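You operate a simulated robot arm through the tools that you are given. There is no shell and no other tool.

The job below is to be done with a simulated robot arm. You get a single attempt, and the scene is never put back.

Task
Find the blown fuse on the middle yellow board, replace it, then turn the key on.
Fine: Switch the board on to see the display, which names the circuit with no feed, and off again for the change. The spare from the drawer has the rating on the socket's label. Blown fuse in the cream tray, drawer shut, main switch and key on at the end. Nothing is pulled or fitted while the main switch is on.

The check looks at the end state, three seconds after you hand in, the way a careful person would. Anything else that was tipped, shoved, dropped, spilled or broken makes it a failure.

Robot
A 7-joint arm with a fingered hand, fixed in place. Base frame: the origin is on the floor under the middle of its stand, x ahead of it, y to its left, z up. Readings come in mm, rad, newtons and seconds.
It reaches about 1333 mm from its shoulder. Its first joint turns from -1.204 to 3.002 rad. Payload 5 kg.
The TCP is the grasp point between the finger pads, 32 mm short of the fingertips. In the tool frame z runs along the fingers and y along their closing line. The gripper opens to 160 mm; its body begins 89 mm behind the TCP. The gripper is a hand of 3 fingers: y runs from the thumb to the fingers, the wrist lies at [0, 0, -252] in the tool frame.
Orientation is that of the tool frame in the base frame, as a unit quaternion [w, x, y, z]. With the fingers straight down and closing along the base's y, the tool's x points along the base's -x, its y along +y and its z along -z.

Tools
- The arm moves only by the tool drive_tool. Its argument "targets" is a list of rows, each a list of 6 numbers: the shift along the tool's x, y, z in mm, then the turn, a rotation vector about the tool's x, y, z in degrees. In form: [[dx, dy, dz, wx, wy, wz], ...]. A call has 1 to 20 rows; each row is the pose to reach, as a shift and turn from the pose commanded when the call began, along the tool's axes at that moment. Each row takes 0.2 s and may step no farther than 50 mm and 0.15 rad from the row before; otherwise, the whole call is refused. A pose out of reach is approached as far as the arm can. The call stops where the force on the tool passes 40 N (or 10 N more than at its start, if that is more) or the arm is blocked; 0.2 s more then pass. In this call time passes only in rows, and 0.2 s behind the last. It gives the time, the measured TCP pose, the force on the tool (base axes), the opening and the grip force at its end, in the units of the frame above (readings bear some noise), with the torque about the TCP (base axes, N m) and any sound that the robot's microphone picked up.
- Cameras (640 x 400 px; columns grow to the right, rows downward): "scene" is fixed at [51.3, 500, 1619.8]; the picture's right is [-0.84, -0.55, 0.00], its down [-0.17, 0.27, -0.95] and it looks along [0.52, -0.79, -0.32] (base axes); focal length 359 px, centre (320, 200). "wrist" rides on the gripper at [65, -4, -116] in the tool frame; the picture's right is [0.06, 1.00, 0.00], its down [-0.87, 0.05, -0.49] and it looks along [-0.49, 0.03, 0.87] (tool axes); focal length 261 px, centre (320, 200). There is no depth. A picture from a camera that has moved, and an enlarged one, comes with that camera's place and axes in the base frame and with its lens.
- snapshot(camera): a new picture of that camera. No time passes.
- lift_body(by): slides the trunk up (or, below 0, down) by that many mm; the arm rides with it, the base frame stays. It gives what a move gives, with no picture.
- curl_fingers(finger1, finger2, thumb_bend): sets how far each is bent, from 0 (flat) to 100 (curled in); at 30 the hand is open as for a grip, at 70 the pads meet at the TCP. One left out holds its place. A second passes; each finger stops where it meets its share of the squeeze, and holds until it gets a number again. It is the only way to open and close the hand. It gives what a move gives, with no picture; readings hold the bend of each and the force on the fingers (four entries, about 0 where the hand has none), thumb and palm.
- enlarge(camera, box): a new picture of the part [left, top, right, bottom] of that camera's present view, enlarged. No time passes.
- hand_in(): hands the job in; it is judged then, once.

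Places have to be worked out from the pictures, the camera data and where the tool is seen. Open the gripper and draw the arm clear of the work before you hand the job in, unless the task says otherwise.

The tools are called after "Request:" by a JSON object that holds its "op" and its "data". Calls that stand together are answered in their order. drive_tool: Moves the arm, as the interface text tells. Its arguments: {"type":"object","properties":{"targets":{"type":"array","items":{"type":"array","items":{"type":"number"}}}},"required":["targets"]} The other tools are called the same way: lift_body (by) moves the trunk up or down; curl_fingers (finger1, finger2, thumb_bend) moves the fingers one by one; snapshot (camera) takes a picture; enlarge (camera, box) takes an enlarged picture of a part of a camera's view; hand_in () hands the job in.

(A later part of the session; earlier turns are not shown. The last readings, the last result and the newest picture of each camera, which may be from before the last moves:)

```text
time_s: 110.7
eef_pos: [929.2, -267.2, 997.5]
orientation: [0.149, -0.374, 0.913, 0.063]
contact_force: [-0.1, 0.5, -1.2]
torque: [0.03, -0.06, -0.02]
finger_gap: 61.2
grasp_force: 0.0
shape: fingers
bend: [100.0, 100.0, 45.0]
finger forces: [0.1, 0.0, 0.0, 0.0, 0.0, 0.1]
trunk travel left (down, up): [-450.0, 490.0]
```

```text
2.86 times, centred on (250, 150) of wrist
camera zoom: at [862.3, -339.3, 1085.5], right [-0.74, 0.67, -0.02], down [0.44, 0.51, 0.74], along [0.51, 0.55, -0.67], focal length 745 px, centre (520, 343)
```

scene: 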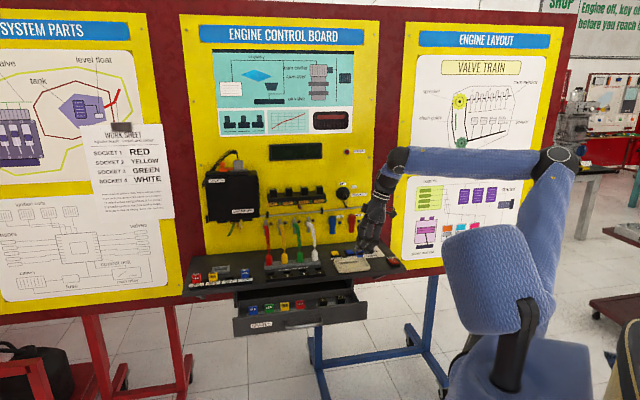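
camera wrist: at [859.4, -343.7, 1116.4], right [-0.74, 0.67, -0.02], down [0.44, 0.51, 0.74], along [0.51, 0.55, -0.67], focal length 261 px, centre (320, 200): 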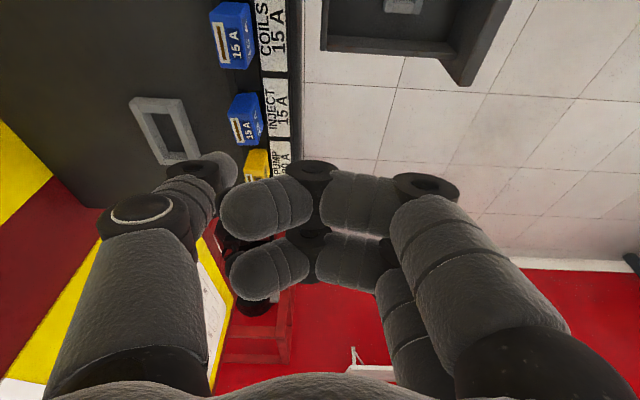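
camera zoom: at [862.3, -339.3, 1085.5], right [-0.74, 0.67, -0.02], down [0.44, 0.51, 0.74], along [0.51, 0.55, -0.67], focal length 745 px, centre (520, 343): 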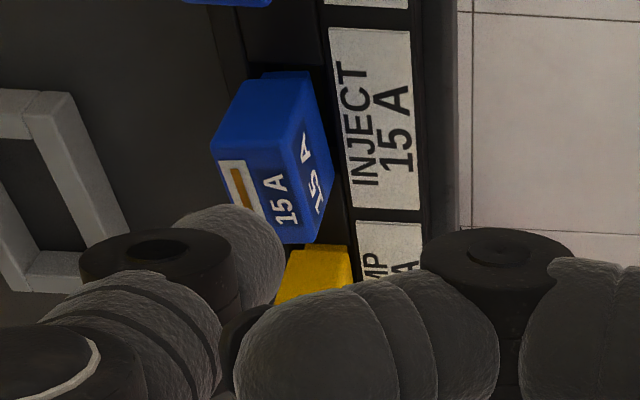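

The wrist view makes the new fuse look turned. I zoom in more closely to judge it before pressing.

Request:
{"op": "enlarge", "data": {"camera": "wrist", "box": [210, 60, 310, 180]}}

Request:
{"op": "enlarge", "data": {"camera": "scene", "box": [226, 266, 250, 288]}}

```text
3.33 times, centred on (260, 120) of wrist
camera zoom: at [862.3, -339.3, 1085.5], right [-0.74, 0.67, -0.02], down [0.44, 0.51, 0.74], along [0.51, 0.55, -0.67], focal length 869 px, centre (520, 467)
```

zoom: 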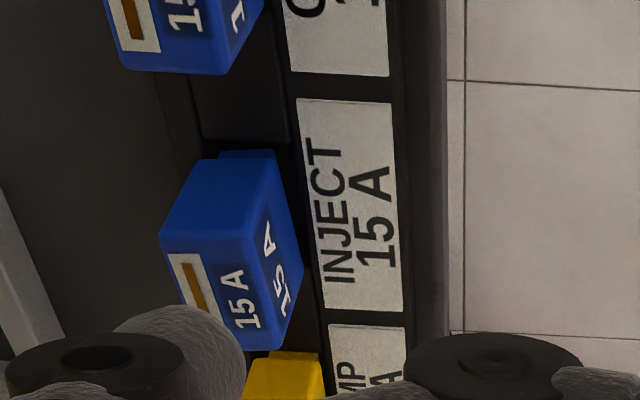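

```text
16.00 times, centred on (238, 277) of scene
camera zoom: at [51.3, 500.0, 1619.8], right [-0.84, -0.55, 0.0], down [-0.17, 0.27, -0.95], along [0.52, -0.79, -0.32], focal length 5748 px, centre (1632, -1032)
```

zoom: 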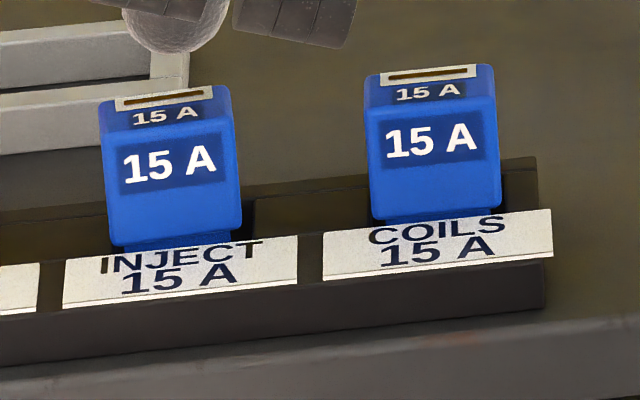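

On closer look the fuse is square within a few degrees and just ~1.5 mm high. I press down on its top with the thumb, in small steps.

Request:
{"op": "drive_tool", "data": {"targets": [[-1.56, 0, 4.75, 0, 0, 0], [-0.6, 0, 7.6, 0, 0, 0], [0, 0, 9.5, 0, 0, 0], [0.36, 0, 10.4, 0, 0, 0]]}}

Request:
{"op": "enlarge", "data": {"camera": "scene", "box": [226, 261, 250, 283]}}

```text
time_s: 111.7
eef_pos: [931.1, -264.0, 987.7]
orientation: [0.148, -0.374, 0.913, 0.063]
contact_force: [-0.7, -0.5, -0.6]
torque: [-0.01, -0.01, 0.02]
finger_gap: 61.4
grasp_force: 0.1
shape: fingers
bend: [100.0, 100.0, 45.0]
finger forces: [0.0, 0.0, 0.1, 0.0, 0.1, 0.1]
trunk travel left (down, up): [-450.0, 490.0]
```

```text
16.00 times, centred on (238, 272) of scene
camera zoom: at [51.3, 500.0, 1619.8], right [-0.84, -0.55, 0.0], down [-0.17, 0.27, -0.95], along [0.52, -0.79, -0.32], focal length 5748 px, centre (1632, -952)
```

zoom: 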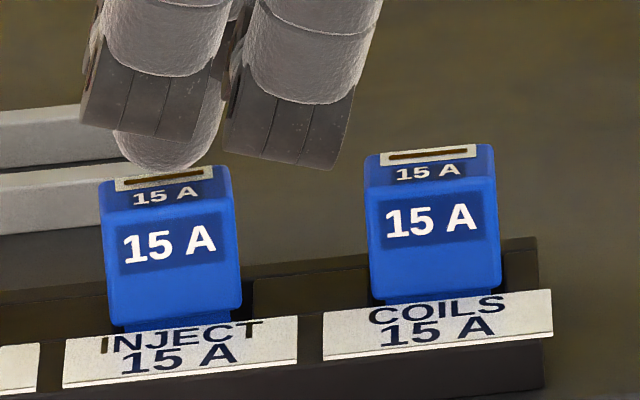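

The tip is a few millimetres above the fuse's back half. I shift 3 mm forward and continue down in small steps.

Request:
{"op": "drive_tool", "data": {"targets": [[0.5, 3, 1.4, 0, 0, 0], [1, 3, 2.8, 0, 0, 0], [1.4, 3, 4.3, 0, 0, 0], [1.9, 3, 5.7, 0, 0, 0]]}}

Request:
{"op": "enlarge", "data": {"camera": "scene", "box": [226, 261, 250, 283]}}

```text
time_s: 112.7
eef_pos: [928.1, -262.2, 982.4]
orientation: [0.15, -0.374, 0.913, 0.063]
contact_force: [0.8, 0.0, 4.8]
torque: [-0.2, -0.26, 0.01]
finger_gap: 62.0
grasp_force: 1.8
shape: fingers
bend: [100.0, 100.0, 45.0]
finger forces: [0.1, 0.0, 0.0, 0.0, 4.6, 0.0]
trunk travel left (down, up): [-450.0, 490.0]
```

```text
16.00 times, centred on (238, 272) of scene
camera zoom: at [51.3, 500.0, 1619.8], right [-0.84, -0.55, 0.0], down [-0.17, 0.27, -0.95], along [0.52, -0.79, -0.32], focal length 5748 px, centre (1632, -952)
```

zoom: 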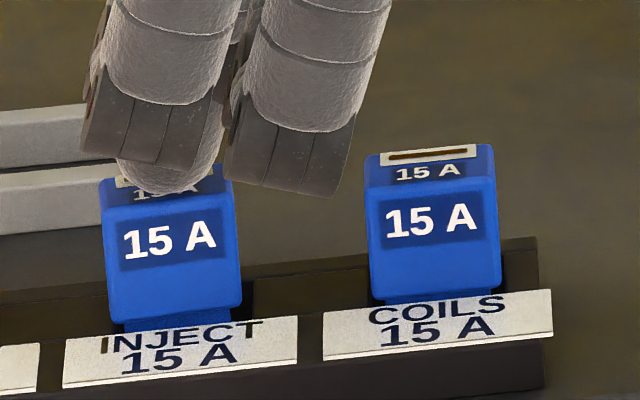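

The thumb now rests on top of the fuse (5 N). I press harder; the force limit will stop me at 40 N.

Request:
{"op": "drive_tool", "data": {"targets": [[0.32, 0, 0.95, 0, 0, 0], [0.64, 0, 1.9, 0, 0, 0], [0.96, 0, 2.84, 0, 0, 0], [1.28, 0, 3.8, 0, 0, 0], [1.6, 0, 4.74, 0, 0, 0], [1.92, 0, 5.7, 0, 0, 0]]}}

Request:
{"op": "enlarge", "data": {"camera": "scene", "box": [226, 261, 250, 283]}}

```text
time_s: 114.1
eef_pos: [927.9, -261.0, 979.8]
orientation: [0.152, -0.375, 0.913, 0.061]
contact_force: [3.7, 3.3, 30.2]
torque: [-1.38, -1.88, 0.49]
finger_gap: 64.5
grasp_force: 14.9
shape: fingers
bend: [100.0, 100.0, 44.0]
finger forces: [0.1, 0.0, 0.0, 0.0, 29.5, 0.0]
trunk travel left (down, up): [-450.0, 490.0]
```

```text
16.00 times, centred on (238, 272) of scene
camera zoom: at [51.3, 500.0, 1619.8], right [-0.84, -0.55, 0.0], down [-0.17, 0.27, -0.95], along [0.52, -0.79, -0.32], focal length 5748 px, centre (1632, -952)
```

zoom: 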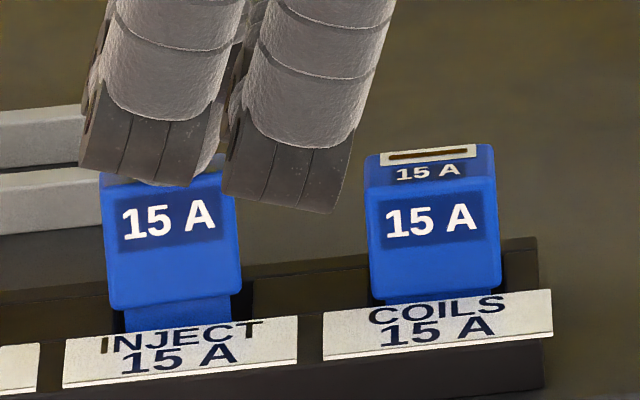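

Pressing there is tipping the fuse backward (its front edge rose), so I'm pushing too far back. I release at once and look.

Request:
{"op": "drive_tool", "data": {"targets": [[-1.6, 0, -4.7, 0, 0, 0], [-4.8, 0, -14.2, 0, 0, 0], [-11.2, 0, -33, 0, 0, 0]]}}

Request:
{"op": "enlarge", "data": {"camera": "scene", "box": [215, 259, 255, 289]}}

Request:
{"op": "enlarge", "data": {"camera": "wrist", "box": [200, 60, 320, 200]}}

```text
time_s: 114.9
eef_pos: [928.3, -262.4, 1009.5]
orientation: [0.147, -0.374, 0.913, 0.063]
contact_force: [0.2, 0.9, 0.5]
torque: [0.0, -0.02, 0.02]
finger_gap: 61.2
grasp_force: 0.1
shape: fingers
bend: [100.0, 100.0, 45.0]
finger forces: [0.1, 0.0, 0.0, 0.0, 0.0, 0.0]
trunk travel left (down, up): [-450.0, 490.0]
```

```text
13.33 times, centred on (235, 274) of scene
camera zoom: at [51.3, 500.0, 1619.8], right [-0.84, -0.55, 0.0], down [-0.17, 0.27, -0.95], along [0.52, -0.79, -0.32], focal length 4790 px, centre (1453, -787)
```

zoom: 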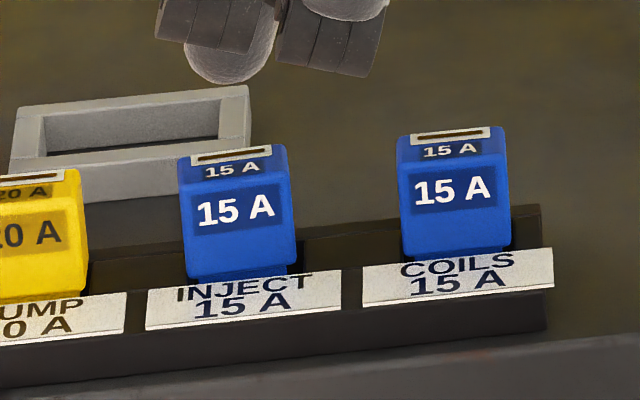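

```text
2.86 times, centred on (260, 130) of wrist
camera zoom: at [861.0, -335.1, 1098.5], right [-0.74, 0.67, -0.01], down [0.44, 0.51, 0.74], along [0.5, 0.54, -0.67], focal length 745 px, centre (491, 400)
```

zoom: 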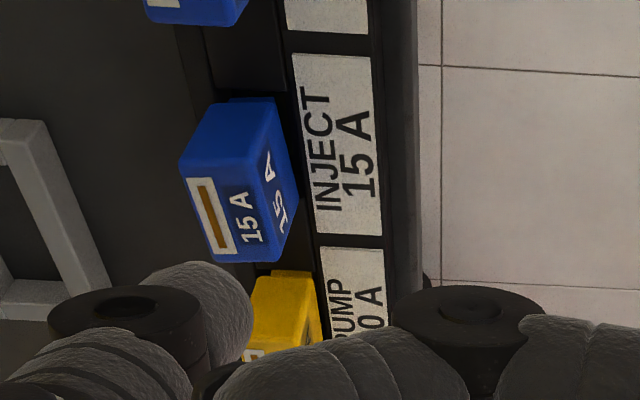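

After release the fuse dropped back and now matches COILS in height within half a millimetre; it is only turned about 4°. I will regrip it squarely, exactly as I held the original, to straighten it and push it home. First I rise and position above it.

Request:
{"op": "drive_tool", "data": {"targets": [[-8, 0, -23.7, 0, 0, 0], [-7, -20, -24, 0, 0, 0], [-6.2, -41, -24.3, 0, 0, 0], [-5.4, -61.6, -24.6, 0, 0, 0]]}}

Request:
{"op": "curl_fingers", "data": {"finger1": 57, "finger2": 57, "thumb_bend": 57}}

Request:
{"op": "enlarge", "data": {"camera": "wrist", "box": [220, 50, 420, 230]}}

```text
time_s: 115.9
eef_pos: [970.0, -308.0, 1034.4]
orientation: [0.149, -0.374, 0.913, 0.063]
contact_force: [0.0, 0.1, -0.7]
torque: [-0.01, 0.0, 0.01]
finger_gap: 61.4
grasp_force: 0.0
shape: fingers
bend: [100.0, 100.0, 45.0]
finger forces: [0.0, 0.0, 0.1, 0.0, 0.0, 0.0]
trunk travel left (down, up): [-450.0, 490.0]
```

```text
time_s: 116.9
eef_pos: [969.4, -307.3, 1035.6]
orientation: [0.149, -0.375, 0.913, 0.063]
contact_force: [-0.1, -0.1, -0.1]
torque: [-0.01, 0.0, -0.01]
finger_gap: 62.9
grasp_force: 0.1
shape: fingers
bend: [56.0, 56.0, 56.0]
finger forces: [0.0, 0.0, 0.1, 0.0, 0.0, 0.1]
trunk travel left (down, up): [-450.0, 490.0]
```

```text
2.22 times, centred on (320, 140) of wrist
camera zoom: at [903.2, -380.4, 1124.3], right [-0.74, 0.67, -0.02], down [0.44, 0.51, 0.74], along [0.51, 0.55, -0.67], focal length 579 px, centre (320, 333)
```

zoom: 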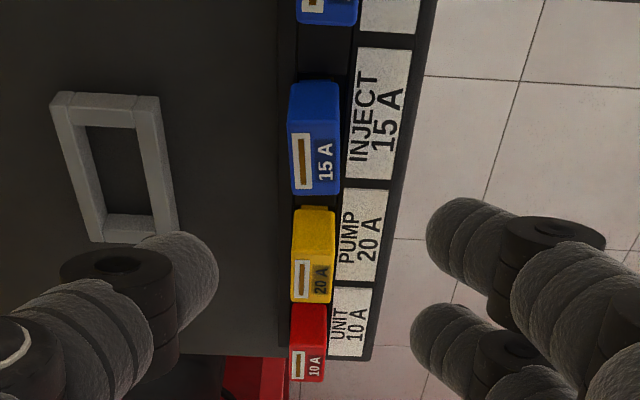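

From here the slight turn of the fuse relative to PUMP is visible. I descend around it with the hand square to the row.

Request:
{"op": "drive_tool", "data": {"targets": [[6.4, -0.2, 19, 0, 0, 0], [12.8, -0.4, 38, 0, 0, 0], [19.2, -0.7, 57, 0, 0, 0]]}}

Request:
{"op": "enlarge", "data": {"camera": "wrist", "box": [180, 60, 460, 240]}}

Request:
{"op": "enlarge", "data": {"camera": "scene", "box": [210, 245, 265, 292]}}

```text
time_s: 117.7
eef_pos: [970.7, -308.6, 974.4]
orientation: [0.148, -0.373, 0.914, 0.062]
contact_force: [0.8, 0.4, 0.0]
torque: [0.01, 0.02, -0.01]
finger_gap: 63.0
grasp_force: 0.1
shape: fingers
bend: [56.0, 56.0, 56.0]
finger forces: [0.0, 0.0, 0.0, 0.0, 0.0, 0.0]
trunk travel left (down, up): [-450.0, 490.0]
```

```text
2.22 times, centred on (320, 150) of wrist
camera zoom: at [904.0, -381.4, 1063.6], right [-0.74, 0.67, -0.02], down [0.44, 0.51, 0.74], along [0.51, 0.55, -0.67], focal length 579 px, centre (320, 311)
```

zoom: 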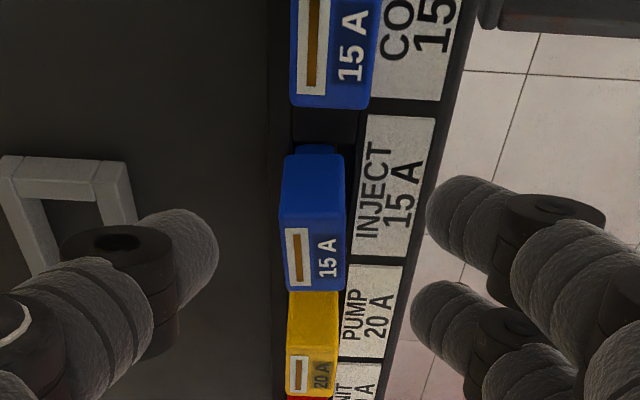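

```text
8.51 times, centred on (238, 268) of scene
camera zoom: at [51.3, 500.0, 1619.8], right [-0.84, -0.55, 0.0], down [-0.17, 0.27, -0.95], along [0.52, -0.79, -0.32], focal length 3058 px, centre (1022, -383)
```

zoom: 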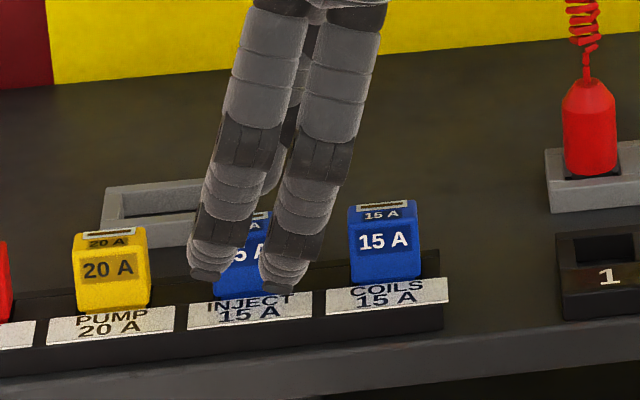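

I descend the last 12 mm and close gently to square the fuse.

Request:
{"op": "drive_tool", "data": {"targets": [[1.9, 0, 5.7, 0, 0, 0], [3.8, 0, 11.4, 0, 0, 0]]}}

Request:
{"op": "curl_fingers", "data": {"finger1": 80, "finger2": 80, "thumb_bend": 80}}

Request:
{"op": "enlarge", "data": {"camera": "wrist", "box": [180, 60, 460, 240]}}

Request:
{"op": "enlarge", "data": {"camera": "scene", "box": [215, 259, 255, 289]}}

```text
time_s: 118.3
eef_pos: [970.0, -308.7, 963.3]
orientation: [0.148, -0.374, 0.913, 0.062]
contact_force: [0.0, 0.1, -0.7]
torque: [-0.03, 0.04, 0.0]
finger_gap: 62.8
grasp_force: 0.1
shape: fingers
bend: [56.0, 56.0, 56.0]
finger forces: [0.1, 0.1, 0.1, 0.0, 0.0, 0.0]
trunk travel left (down, up): [-450.0, 490.0]
```

```text
time_s: 119.3
eef_pos: [970.8, -306.7, 963.7]
orientation: [0.149, -0.374, 0.913, 0.063]
contact_force: [-0.9, -0.2, 0.4]
torque: [-0.03, 0.02, -0.01]
finger_gap: 21.5
grasp_force: 25.2
shape: fingers
bend: [70.0, 70.0, 69.0]
finger forces: [11.7, 12.6, 0.0, 0.0, 25.9, 0.0]
trunk travel left (down, up): [-450.0, 490.0]
```

```text
2.22 times, centred on (320, 150) of wrist
camera zoom: at [903.9, -381.0, 1052.1], right [-0.74, 0.67, -0.02], down [0.44, 0.51, 0.74], along [0.51, 0.55, -0.67], focal length 579 px, centre (320, 311)
```

zoom: 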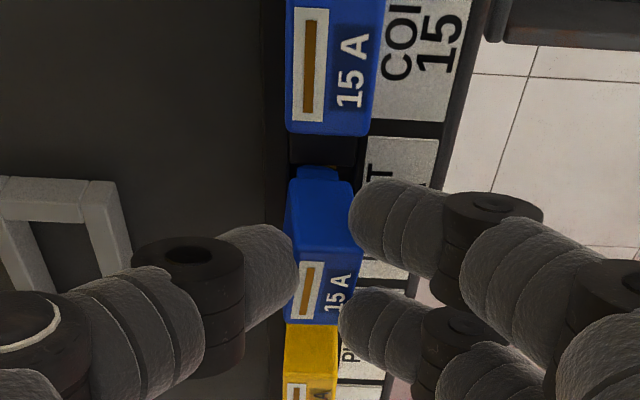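

```text
13.33 times, centred on (235, 274) of scene
camera zoom: at [51.3, 500.0, 1619.8], right [-0.84, -0.55, 0.0], down [-0.17, 0.27, -0.95], along [0.52, -0.79, -0.32], focal length 4790 px, centre (1453, -787)
```

zoom: 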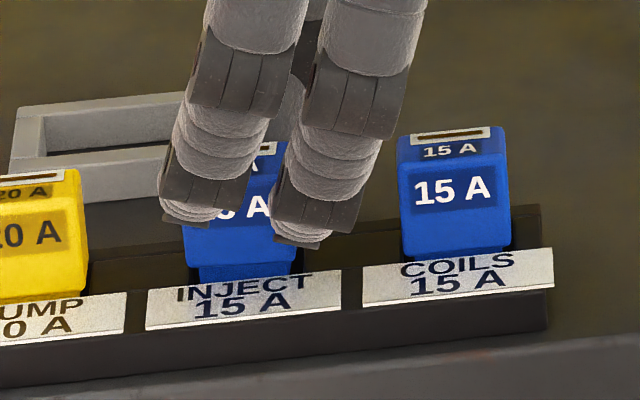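

The fuse is squared (both fingers at equal bend). Holding it, I push straight down to make sure it is on its contact.

Request:
{"op": "drive_tool", "data": {"targets": [[0.32, 0, 0.95, 0, 0, 0], [0.64, 0, 1.9, 0, 0, 0], [0.96, 0, 2.84, 0, 0, 0]]}}

Request:
{"op": "enlarge", "data": {"camera": "scene", "box": [215, 259, 255, 289]}}

```text
time_s: 120.1
eef_pos: [970.4, -308.9, 960.8]
orientation: [0.149, -0.375, 0.913, 0.062]
contact_force: [-0.8, 0.0, 1.6]
torque: [-0.01, -0.01, -0.03]
finger_gap: 21.6
grasp_force: 25.3
shape: fingers
bend: [70.0, 70.0, 69.0]
finger forces: [11.7, 13.2, 0.1, 0.0, 26.3, 0.1]
trunk travel left (down, up): [-450.0, 490.0]
```

```text
13.33 times, centred on (235, 274) of scene
camera zoom: at [51.3, 500.0, 1619.8], right [-0.84, -0.55, 0.0], down [-0.17, 0.27, -0.95], along [0.52, -0.79, -0.32], focal length 4790 px, centre (1453, -787)
```

zoom: 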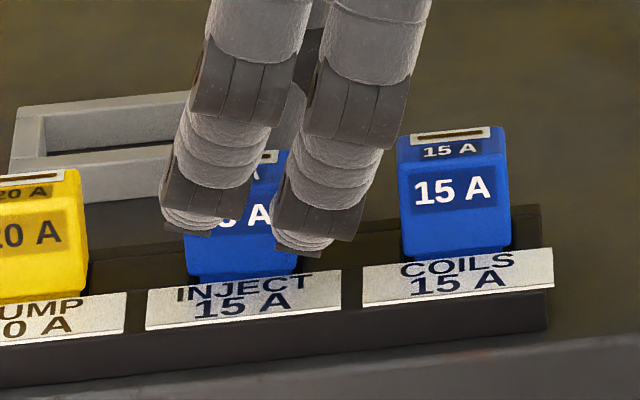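

It went down freely with the hand (closing had raised it slightly). I push a few more millimetres until it seats.

Request:
{"op": "drive_tool", "data": {"targets": [[0.32, 0, 0.95, 0, 0, 0], [0.64, 0, 1.9, 0, 0, 0], [0.96, 0, 2.84, 0, 0, 0]]}}

Request:
{"op": "enlarge", "data": {"camera": "scene", "box": [215, 259, 255, 289]}}

```text
time_s: 120.9
eef_pos: [970.0, -307.8, 960.6]
orientation: [0.15, -0.375, 0.913, 0.062]
contact_force: [0.4, 0.1, 13.6]
torque: [0.12, -0.09, -0.01]
finger_gap: 21.3
grasp_force: 28.4
shape: fingers
bend: [71.0, 71.0, 71.0]
finger forces: [12.1, 15.3, 0.0, 0.1, 29.3, 0.2]
trunk travel left (down, up): [-450.0, 490.0]
```

```text
13.33 times, centred on (235, 274) of scene
camera zoom: at [51.3, 500.0, 1619.8], right [-0.84, -0.55, 0.0], down [-0.17, 0.27, -0.95], along [0.52, -0.79, -0.32], focal length 4790 px, centre (1453, -787)
```

zoom: 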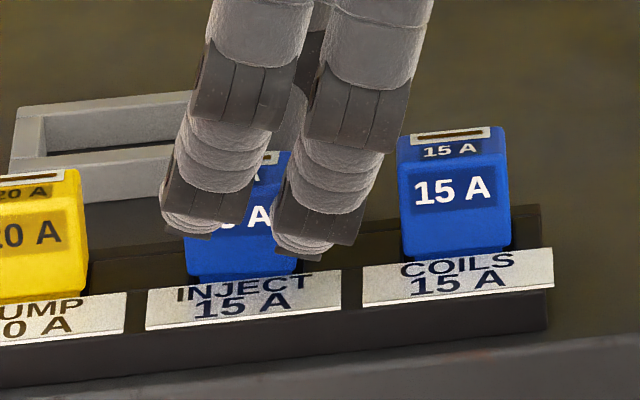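

Seated with 14 N of reaction. I relieve the load, then open the fingers evenly to release.

Request:
{"op": "drive_tool", "data": {"targets": [[-0.48, 0, -1.42, 0, 0, 0]]}}

Request:
{"op": "curl_fingers", "data": {"finger1": 60, "finger2": 60, "thumb_bend": 60}}

Request:
{"op": "enlarge", "data": {"camera": "scene", "box": [215, 259, 255, 289]}}

Request:
{"op": "enlarge", "data": {"camera": "wrist", "box": [180, 60, 460, 240]}}

```text
time_s: 121.3
eef_pos: [969.5, -308.1, 961.2]
orientation: [0.149, -0.375, 0.913, 0.063]
contact_force: [0.8, 0.7, 12.1]
torque: [0.06, -0.12, 0.01]
finger_gap: 21.4
grasp_force: 27.6
shape: fingers
bend: [71.0, 71.0, 71.0]
finger forces: [11.8, 15.0, 0.0, 0.0, 28.8, 0.0]
trunk travel left (down, up): [-450.0, 490.0]
```

```text
time_s: 122.3
eef_pos: [970.6, -309.5, 959.7]
orientation: [0.149, -0.374, 0.913, 0.063]
contact_force: [0.3, -0.2, -0.1]
torque: [-0.01, 0.01, 0.02]
finger_gap: 46.8
grasp_force: 0.0
shape: fingers
bend: [60.0, 60.0, 60.0]
finger forces: [0.0, 0.0, 0.0, 0.0, 0.1, 0.0]
trunk travel left (down, up): [-450.0, 490.0]
```

```text
13.33 times, centred on (235, 274) of scene
camera zoom: at [51.3, 500.0, 1619.8], right [-0.84, -0.55, 0.0], down [-0.17, 0.27, -0.95], along [0.52, -0.79, -0.32], focal length 4790 px, centre (1453, -787)
```

zoom: 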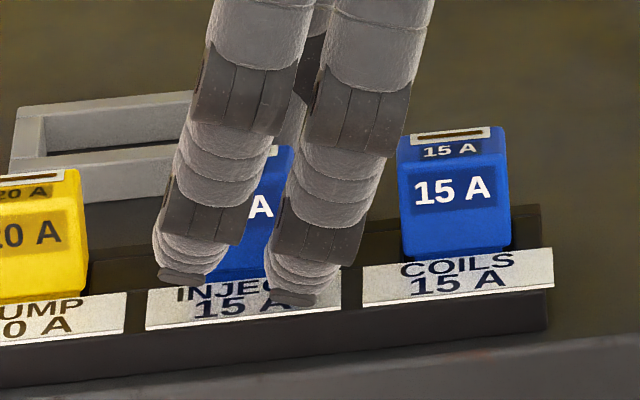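

```text
2.22 times, centred on (320, 150) of wrist
camera zoom: at [903.7, -381.2, 1047.5], right [-0.74, 0.67, -0.02], down [0.44, 0.51, 0.74], along [0.51, 0.55, -0.67], focal length 579 px, centre (320, 311)
```

zoom: 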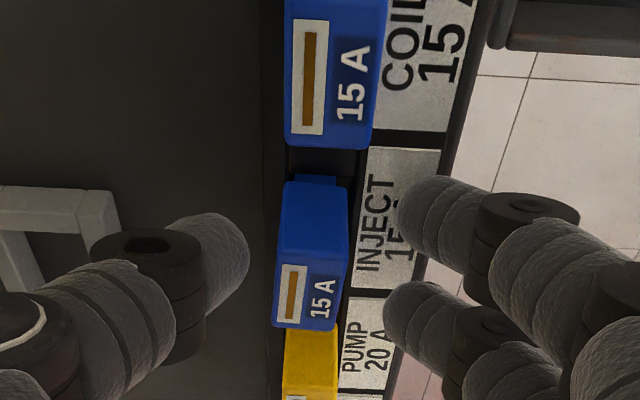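

Released cleanly. I lift straight up and inspect the row once more.

Request:
{"op": "drive_tool", "data": {"targets": [[-3.2, 0, -9.5, 0, 0, 0], [-9.6, 0, -28.4, 0, 0, 0], [-22.4, 0, -66.3, 0, 0, 0]]}}

Request:
{"op": "enlarge", "data": {"camera": "scene", "box": [190, 255, 260, 297]}}

Request:
{"op": "enlarge", "data": {"camera": "wrist", "box": [260, 40, 400, 200]}}

```text
time_s: 123.1
eef_pos: [969.4, -310.2, 1030.0]
orientation: [0.149, -0.374, 0.913, 0.063]
contact_force: [-0.2, 0.0, 0.0]
torque: [-0.03, 0.02, -0.01]
finger_gap: 47.0
grasp_force: 0.2
shape: fingers
bend: [60.0, 60.0, 60.0]
finger forces: [0.0, 0.1, 0.0, 0.1, 0.1, 0.1]
trunk travel left (down, up): [-450.0, 490.0]
```

```text
9.14 times, centred on (225, 276) of scene
camera zoom: at [51.3, 500.0, 1619.8], right [-0.84, -0.55, 0.0], down [-0.17, 0.27, -0.95], along [0.52, -0.79, -0.32], focal length 3285 px, centre (1189, -495)
```

zoom: 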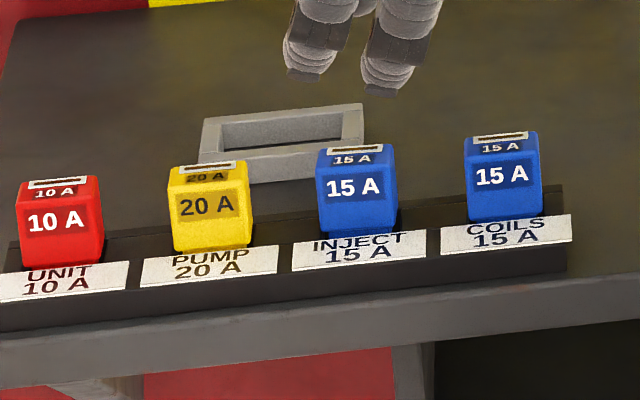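

```text
2.50 times, centred on (330, 120) of wrist
camera zoom: at [903.5, -382.0, 1117.9], right [-0.74, 0.67, -0.02], down [0.44, 0.51, 0.74], along [0.51, 0.55, -0.67], focal length 652 px, centre (295, 400)
```

zoom: 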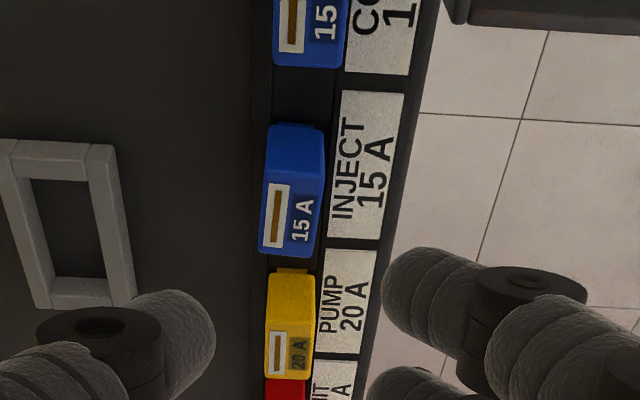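

The new fuse stands in line with the others. Next I shut the drawer: I close the fingers, straighten the hand and move in front of the drawer to push its front (left of the handle).

Request:
{"op": "curl_fingers", "data": {"finger1": 70, "finger2": 70, "thumb_bend": 72}}

Request:
{"op": "drive_tool", "data": {"targets": [[14.3, 36.8, -4.9, 0, 2.3, 0], [28.7, 73.7, -9.7, 0, 4.7, 0], [43, 110.5, -14.6, 0, 7, 0], [57.3, 147.3, -19.4, 0, 9.35, 0], [71.6, 184, -24.3, 0, 11.7, 0], [86, 221, -29.1, 0, 14, 0], [100.3, 258, -34, 0, 16.4, 0], [114.6, 294.6, -38.8, 0, 18.7, 0]]}}

Request:
{"op": "snapshot", "data": {"camera": "wrist"}}

Request:
{"op": "snapshot", "data": {"camera": "scene"}}

```text
time_s: 124.1
eef_pos: [970.7, -309.6, 1029.2]
orientation: [0.149, -0.375, 0.913, 0.063]
contact_force: [-1.2, 0.1, -0.3]
torque: [-0.01, 0.01, 0.01]
finger_gap: 9.4
grasp_force: 0.0
shape: fingers
bend: [70.0, 70.0, 72.0]
finger forces: [0.0, 0.0, 0.0, 0.0, 0.0, 0.1]
trunk travel left (down, up): [-450.0, 490.0]
```

```text
time_s: 125.9
eef_pos: [676.7, -184.9, 1030.2]
orientation: [-0.002, -0.379, 0.925, 0.002]
contact_force: [-0.5, -0.1, 0.0]
torque: [-0.01, 0.0, 0.0]
finger_gap: 9.3
grasp_force: 0.0
shape: fingers
bend: [70.0, 70.0, 72.0]
finger forces: [0.0, 0.1, 0.1, 0.0, 0.0, 0.0]
trunk travel left (down, up): [-450.0, 490.0]
```

```text
taken
camera wrist: at [633.9, -233.4, 1145.1], right [-0.75, 0.67, 0.0], down [0.58, 0.65, 0.49], along [0.32, 0.37, -0.87], focal length 261 px, centre (320, 200)
```

wrist: 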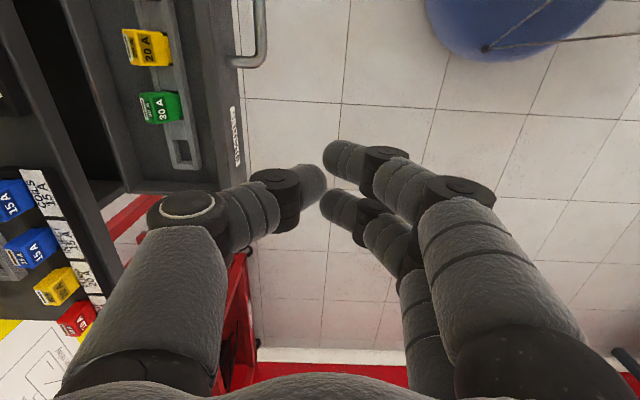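

```text
taken
```

scene: 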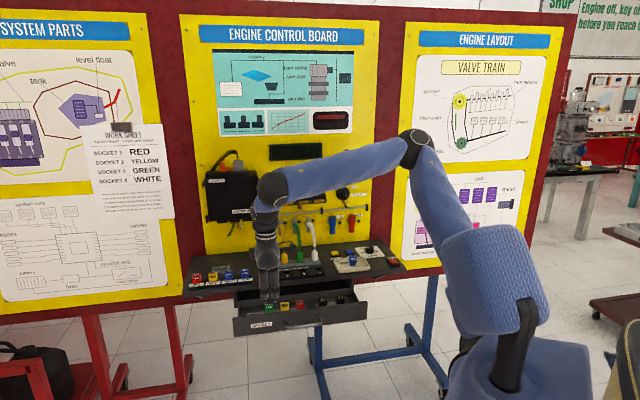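

I'm in front of the drawer front, left of the handle (p≈-348). I lower the closed hand to the height of the drawer front.

Request:
{"op": "drive_tool", "data": {"targets": [[0, 0, 40, 0, 0, 0], [0, 0, 80, 0, 0, 0], [0, 0, 120, 0, 0, 0], [0, 0, 160, 0, 0, 0], [0, 0, 193, 0, 0, 0]]}}

Request:
{"op": "snapshot", "data": {"camera": "wrist"}}

Request:
{"op": "enlarge", "data": {"camera": "scene", "box": [210, 230, 370, 350]}}

```text
time_s: 127.1
eef_pos: [676.9, -184.5, 836.8]
orientation: [-0.001, -0.38, 0.925, 0.001]
contact_force: [0.7, 0.9, 0.3]
torque: [-0.02, 0.03, 0.01]
finger_gap: 9.2
grasp_force: 0.1
shape: fingers
bend: [70.0, 70.0, 72.0]
finger forces: [0.0, 0.0, 0.0, 0.1, 0.0, 0.0]
trunk travel left (down, up): [-450.0, 490.0]
```

```text
taken
camera wrist: at [634.8, -232.3, 952.4], right [-0.75, 0.67, 0.0], down [0.58, 0.65, 0.49], along [0.32, 0.37, -0.87], focal length 261 px, centre (320, 200)
```

wrist: 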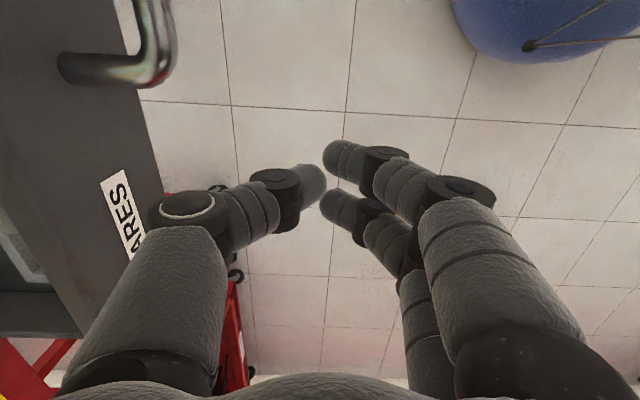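

```text
3.33 times, centred on (290, 290) of scene
camera zoom: at [51.3, 500.0, 1619.8], right [-0.84, -0.55, 0.0], down [-0.17, 0.27, -0.95], along [0.52, -0.79, -0.32], focal length 1198 px, centre (420, -100)
```

zoom: 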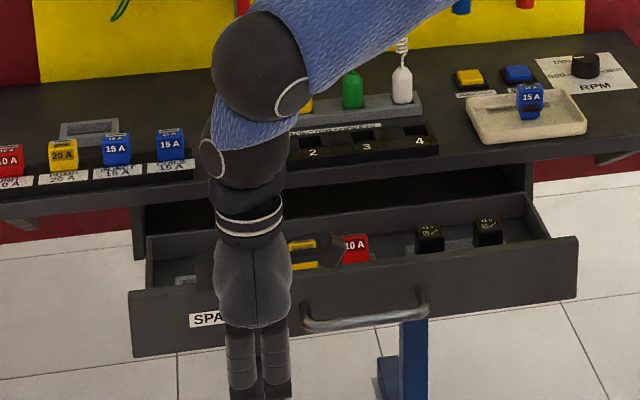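

The hand is clear in front of the panel. I lower 12 mm more (to stay under the ledge's edge) and push the drawer in with the thumb side, most of the way.

Request:
{"op": "drive_tool", "data": {"targets": [[0, 0, 12, 0, 0, 0], [0, -15, 12, 0, 0, 0], [0, -30, 12, 0, 0, 0], [0, -45, 12, 0, 0, 0], [0, -60, 12, 0, 0, 0], [0, -75, 12, 0, 0, 0], [0, -90, 12, 0, 0, 0], [0, -105, 12, 0, 0, 0], [0, -120, 12, 0, 0, 0], [0, -135, 12, 0, 0, 0]]}}

Request:
{"op": "snapshot", "data": {"camera": "wrist"}}

Request:
{"op": "enlarge", "data": {"camera": "scene", "box": [210, 230, 370, 350]}}

```text
time_s: 129.3
eef_pos: [771.4, -279.7, 824.7]
orientation: [-0.002, -0.379, 0.925, 0.001]
contact_force: [1.0, -0.7, 0.4]
torque: [-0.02, 0.02, -0.03]
finger_gap: 9.0
grasp_force: 0.0
shape: fingers
bend: [70.0, 70.0, 72.0]
finger forces: [0.0, 0.0, 0.0, 0.0, 0.1, 0.1]
trunk travel left (down, up): [-450.0, 490.0]
```

```text
taken
camera wrist: at [728.6, -328.7, 940.3], right [-0.75, 0.67, 0.0], down [0.58, 0.65, 0.49], along [0.32, 0.37, -0.87], focal length 261 px, centre (320, 200)
```

wrist: 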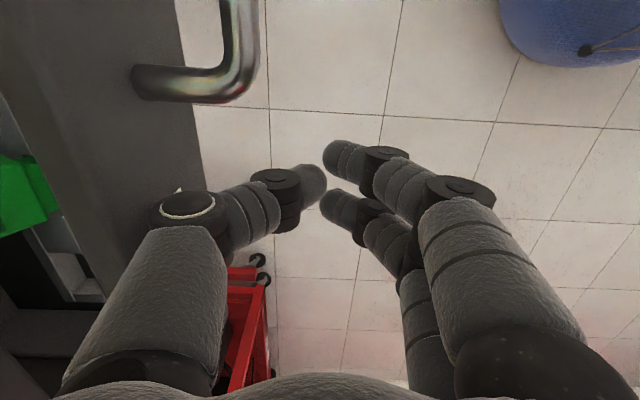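

```text
3.33 times, centred on (290, 290) of scene
camera zoom: at [51.3, 500.0, 1619.8], right [-0.84, -0.55, 0.0], down [-0.17, 0.27, -0.95], along [0.52, -0.79, -0.32], focal length 1198 px, centre (420, -100)
```

zoom: 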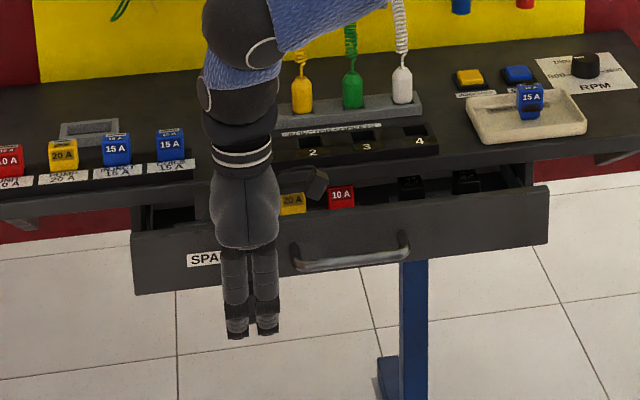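

The drawer is about 45 mm from shut with hardly any resistance. I continue more slowly.

Request:
{"op": "drive_tool", "data": {"targets": [[0, -8, 0, 0, 0, 0], [0, -16, 0, 0, 0, 0], [0, -24, 0, 0, 0, 0], [0, -30, 0, 0, 0, 0]]}}

Request:
{"op": "enlarge", "data": {"camera": "scene", "box": [210, 230, 370, 350]}}

Request:
{"op": "snapshot", "data": {"camera": "wrist"}}

```text
time_s: 130.3
eef_pos: [792.5, -301.4, 824.7]
orientation: [-0.002, -0.379, 0.925, 0.001]
contact_force: [0.8, 0.1, 0.7]
torque: [-0.04, 0.0, 0.0]
finger_gap: 8.9
grasp_force: 0.3
shape: fingers
bend: [70.0, 70.0, 72.0]
finger forces: [0.1, 0.0, 0.0, 0.0, 0.2, 0.0]
trunk travel left (down, up): [-450.0, 490.0]
```

```text
3.33 times, centred on (290, 290) of scene
camera zoom: at [51.3, 500.0, 1619.8], right [-0.84, -0.55, 0.0], down [-0.17, 0.27, -0.95], along [0.52, -0.79, -0.32], focal length 1198 px, centre (420, -100)
```

zoom: 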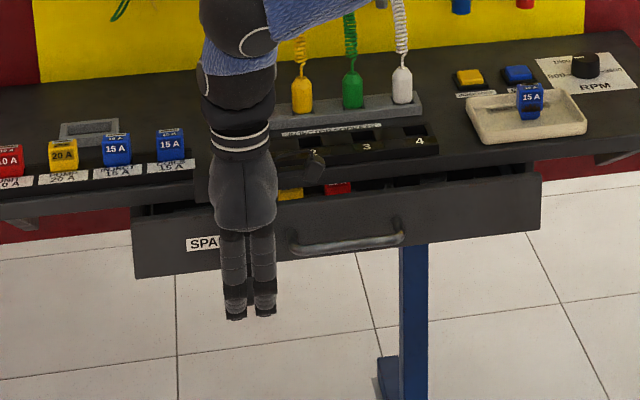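

```text
taken
camera wrist: at [750.0, -350.7, 940.4], right [-0.75, 0.67, 0.0], down [0.58, 0.65, 0.49], along [0.32, 0.37, -0.87], focal length 261 px, centre (320, 200)
```

wrist: 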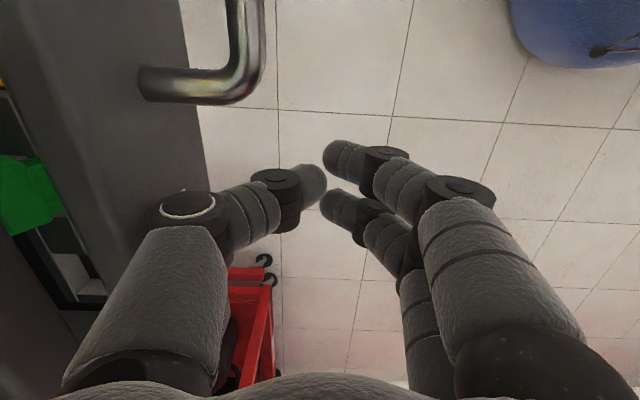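

About 20 mm remain. I push on in 4 mm steps until it stops.

Request:
{"op": "drive_tool", "data": {"targets": [[0, -4, 0, 0, 0, 0], [0, -8, 0, 0, 0, 0], [0, -12, 0, 0, 0, 0], [0, -15, 0, 0, 0, 0], [0, -18, 0, 0, 0, 0]]}}

Request:
{"op": "enlarge", "data": {"camera": "scene", "box": [210, 230, 370, 350]}}

Request:
{"op": "snapshot", "data": {"camera": "wrist"}}

```text
time_s: 131.5
eef_pos: [805.1, -313.9, 825.8]
orientation: [-0.002, -0.379, 0.925, 0.001]
contact_force: [0.4, 0.2, 0.3]
torque: [-0.01, 0.02, -0.03]
finger_gap: 9.5
grasp_force: 0.0
shape: fingers
bend: [70.0, 70.0, 72.0]
finger forces: [0.0, 0.1, 0.0, 0.0, 0.1, 0.0]
trunk travel left (down, up): [-450.0, 490.0]
```

```text
3.33 times, centred on (290, 290) of scene
camera zoom: at [51.3, 500.0, 1619.8], right [-0.84, -0.55, 0.0], down [-0.17, 0.27, -0.95], along [0.52, -0.79, -0.32], focal length 1198 px, centre (420, -100)
```

zoom: 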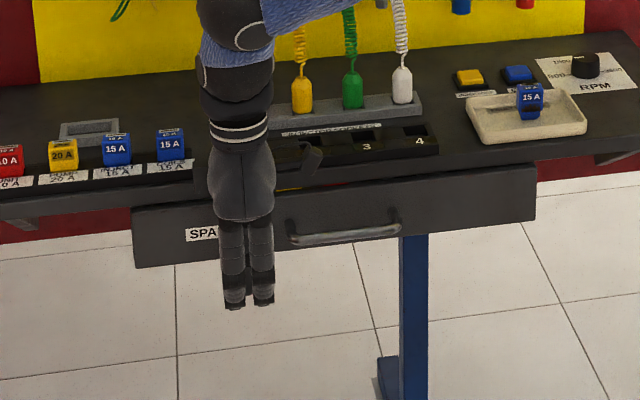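

```text
taken
camera wrist: at [762.8, -362.9, 940.3], right [-0.75, 0.67, 0.0], down [0.58, 0.65, 0.49], along [0.32, 0.37, -0.87], focal length 261 px, centre (320, 200)
```

wrist: 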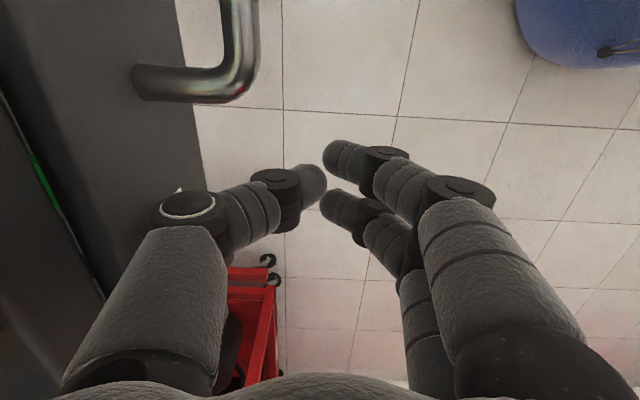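

Nearly shut. I push the last few millimetres in 2 mm steps to feel the stop.

Request:
{"op": "drive_tool", "data": {"targets": [[0, -2, 0, 0, 0, 0], [0, -4, 0, 0, 0, 0], [0, -6, 0, 0, 0, 0], [0, -8, 0, 0, 0, 0], [0, -10, 0, 0, 0, 0]]}}

Request:
{"op": "enlarge", "data": {"camera": "scene", "box": [225, 265, 365, 325]}}

```text
time_s: 132.7
eef_pos: [810.4, -318.3, 826.5]
orientation: [-0.002, -0.381, 0.925, 0.001]
contact_force: [-26.2, 20.1, 3.8]
torque: [-0.83, -1.05, -0.23]
finger_gap: 5.6
grasp_force: 16.3
shape: fingers
bend: [69.0, 69.0, 71.0]
finger forces: [0.0, 0.1, 0.0, 0.0, 32.4, 0.0]
trunk travel left (down, up): [-450.0, 490.0]
```

```text
4.57 times, centred on (295, 295) of scene
camera zoom: at [51.3, 500.0, 1619.8], right [-0.84, -0.55, 0.0], down [-0.17, 0.27, -0.95], along [0.52, -0.79, -0.32], focal length 1642 px, centre (434, -234)
```

zoom: 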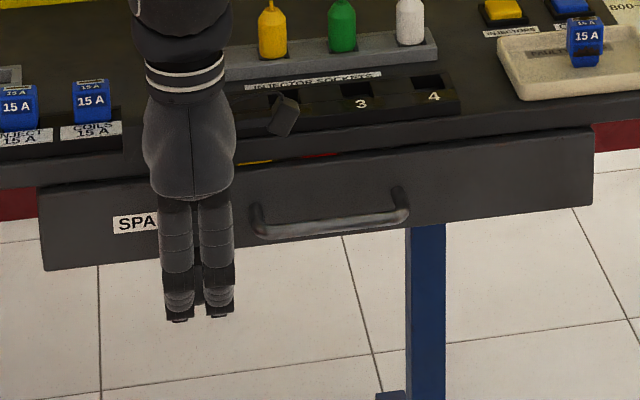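

The drawer is shut against its stop and matches its first picture exactly. I back off and rise.

Request:
{"op": "drive_tool", "data": {"targets": [[0, 20, 0, 0, 0, 0], [0, 50, 0, 0, 0, 0], [0, 90, 0, 0, 0, 0], [0, 100, -45, 0, 0, 0], [0, 100, -90, 0, 0, 0], [0, 100, -135, 0, 0, 0], [0, 100, -180, 0, 0, 0], [0, 100, -225, 0, 0, 0], [0, 100, -270, 0, 0, 0]]}}

Request:
{"op": "enlarge", "data": {"camera": "scene", "box": [180, 225, 420, 325]}}

Request:
{"op": "snapshot", "data": {"camera": "wrist"}}

```text
time_s: 134.7
eef_pos: [740.7, -250.3, 1094.4]
orientation: [0.001, -0.381, 0.925, 0.002]
contact_force: [-0.2, -0.4, 0.2]
torque: [0.0, -0.02, -0.02]
finger_gap: 9.1
grasp_force: 0.0
shape: fingers
bend: [70.0, 70.0, 72.0]
finger forces: [0.1, 0.0, 0.0, 0.1, 0.0, 0.1]
trunk travel left (down, up): [-450.0, 490.0]
```

```text
2.67 times, centred on (300, 275) of scene
camera zoom: at [51.3, 500.0, 1619.8], right [-0.84, -0.55, 0.0], down [-0.17, 0.27, -0.95], along [0.52, -0.79, -0.32], focal length 958 px, centre (373, 0)
```

zoom: 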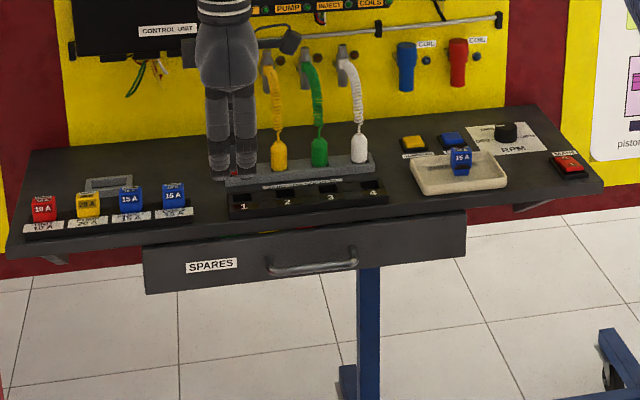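

```text
taken
camera wrist: at [697.4, -300.9, 1209.5], right [-0.75, 0.67, 0.0], down [0.58, 0.65, 0.5], along [0.33, 0.37, -0.87], focal length 261 px, centre (320, 200)
```

wrist: 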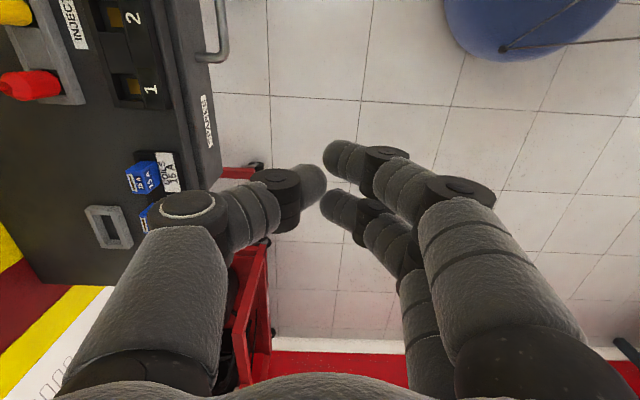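

Everything on the ledge looks undisturbed. I set the thumb as pusher again and move to above the main switch.

Request:
{"op": "curl_fingers", "data": {"finger1": 100, "finger2": 100, "thumb_bend": 45}}

Request:
{"op": "drive_tool", "data": {"targets": [[44, -11, 0, 0, 0, 0], [88, -22, 0, 0, 0, 0], [132, -33, 0, 0, 0, 0], [176, -44, 0, 0, 0, 0], [220, -55, 0, 0, 0, 0], [264, -66, 0, 0, 0, 0], [308, -77, 0, 0, 0, 0], [352, -88, 0, 0, 0, 0], [396, -100, 0, 0, 0, 0], [440, -111, 0, 0, 0, 0], [484, -122, 0, 0, 0, 0], [523, -133, 0, 0, 0, 0], [523, -133, 45, 0, 0, 0], [523, -133, 90, 0, 0, 0]]}}

Request:
{"op": "snapshot", "data": {"camera": "wrist"}}

Request:
{"op": "enlarge", "data": {"camera": "scene", "box": [330, 190, 430, 285]}}

```text
time_s: 135.7
eef_pos: [740.9, -251.8, 1093.8]
orientation: [0.002, -0.379, 0.925, 0.002]
contact_force: [-0.7, 0.5, 0.0]
torque: [-0.01, 0.01, 0.01]
finger_gap: 61.2
grasp_force: 0.0
shape: fingers
bend: [100.0, 100.0, 45.0]
finger forces: [0.0, 0.0, 0.1, 0.0, 0.0, 0.1]
trunk travel left (down, up): [-450.0, 490.0]
```

```text
time_s: 138.7
eef_pos: [464.2, -713.8, 1005.4]
orientation: [-0.002, -0.38, 0.925, 0.001]
contact_force: [-0.6, 0.1, 0.4]
torque: [0.0, 0.04, 0.01]
finger_gap: 61.3
grasp_force: 0.0
shape: fingers
bend: [100.0, 100.0, 45.0]
finger forces: [0.0, 0.0, 0.0, 0.0, 0.0, 0.1]
trunk travel left (down, up): [-450.0, 490.0]
```

```text
taken
camera wrist: at [421.2, -762.4, 1120.5], right [-0.75, 0.67, 0.0], down [0.58, 0.65, 0.49], along [0.32, 0.37, -0.87], focal length 261 px, centre (320, 200)
```

wrist: 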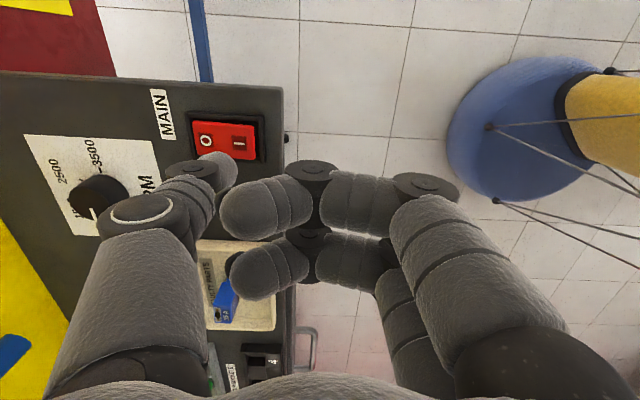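

```text
4.21 times, centred on (380, 238) of scene
camera zoom: at [51.3, 500.0, 1619.8], right [-0.84, -0.55, 0.0], down [-0.17, 0.27, -0.95], along [0.52, -0.79, -0.32], focal length 1513 px, centre (67, 42)
```

zoom: 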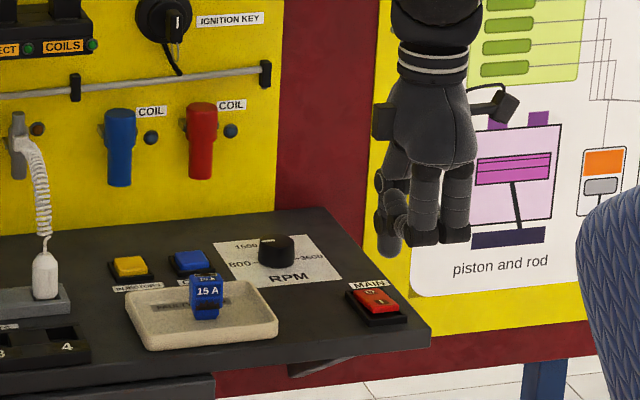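

I'm in the same spot as for the first ON press. I descend and press "I".

Request:
{"op": "drive_tool", "data": {"targets": [[0, 0, 20, 0, 0, 0], [0, 0, 37, 0, 0, 0], [0, 0, 42, 0, 0, 0], [0, 0, 45, 0, 0, 0], [0, 0, 47, 0, 0, 0], [0, 0, 49, 0, 0, 0], [0, 0, 51, 0, 0, 0], [0, 0, 53, 0, 0, 0]]}}

Request:
{"op": "enlarge", "data": {"camera": "scene", "box": [255, 135, 425, 275]}}

```text
time_s: 140.5
eef_pos: [463.7, -712.7, 952.7]
orientation: [-0.001, -0.379, 0.925, 0.001]
contact_force: [-1.0, -0.5, 1.2]
torque: [-0.04, 0.01, -0.01]
finger_gap: 61.4
grasp_force: 0.1
shape: fingers
bend: [100.0, 100.0, 45.0]
finger forces: [0.1, 0.0, 0.0, 0.0, 0.3, 0.0]
trunk travel left (down, up): [-450.0, 490.0]
```

```text
2.86 times, centred on (340, 205) of scene
camera zoom: at [51.3, 500.0, 1619.8], right [-0.84, -0.55, 0.0], down [-0.17, 0.27, -0.95], along [0.52, -0.79, -0.32], focal length 1026 px, centre (263, 186)
```

zoom: 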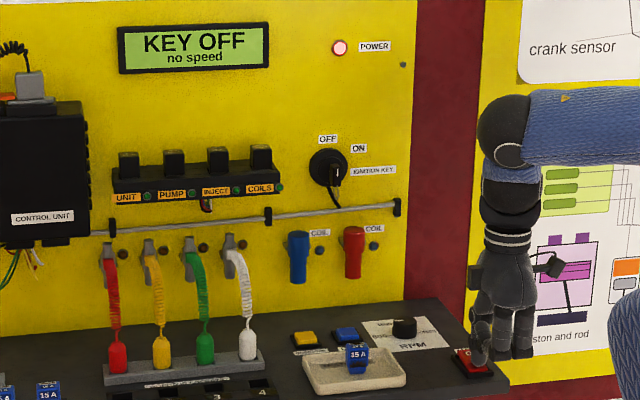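

The display now reads "KEY OFF": the injector feed is back and the main switch is on. I lift off and move to in front of the ignition key.

Request:
{"op": "drive_tool", "data": {"targets": [[0, 0, -40, 0, 0, 0], [0, 0, -80, 0, 0, 0], [0, 10, -120, 0, 0, 0], [-40, 10, -150, 0, 0, 0], [-85, 0, -165, 0, 0, 0], [-130, -15, -185, 0, 0, 0], [-165, -30, -210, 0, 0, 0], [-190, -48, -232, 0, 0, 0]]}}

Request:
{"op": "curl_fingers", "data": {"finger1": 55, "finger2": 55, "thumb_bend": 55}}

Request:
{"op": "snapshot", "data": {"camera": "scene"}}

Request:
{"op": "snapshot", "data": {"camera": "wrist"}}

```text
refused: row 6 steps farther than a row can; nothing moved
```

```text
time_s: 141.5
eef_pos: [463.8, -712.6, 952.4]
orientation: [-0.001, -0.38, 0.925, 0.001]
contact_force: [0.2, 0.1, 0.7]
torque: [-0.03, -0.03, -0.02]
finger_gap: 66.7
grasp_force: 0.0
shape: fingers
bend: [55.0, 55.0, 55.0]
finger forces: [0.0, 0.0, 0.0, 0.1, 0.0, 0.0]
trunk travel left (down, up): [-450.0, 490.0]
```

```text
taken
```

scene: 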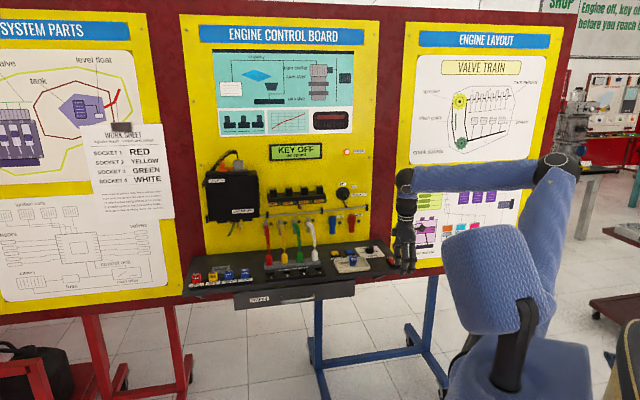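

```text
taken
camera wrist: at [420.7, -761.1, 1068.3], right [-0.75, 0.67, 0.0], down [0.58, 0.65, 0.49], along [0.32, 0.37, -0.87], focal length 261 px, centre (320, 200)
```

wrist: 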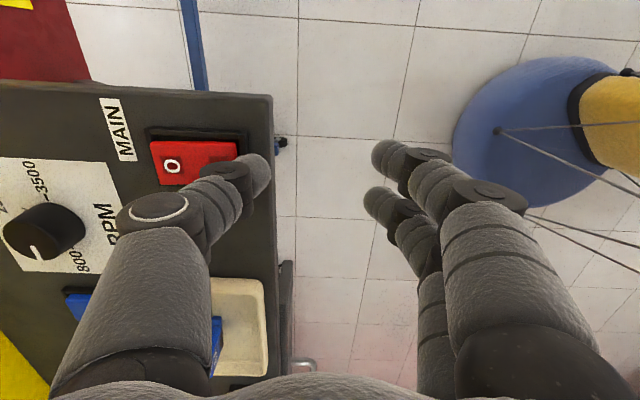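

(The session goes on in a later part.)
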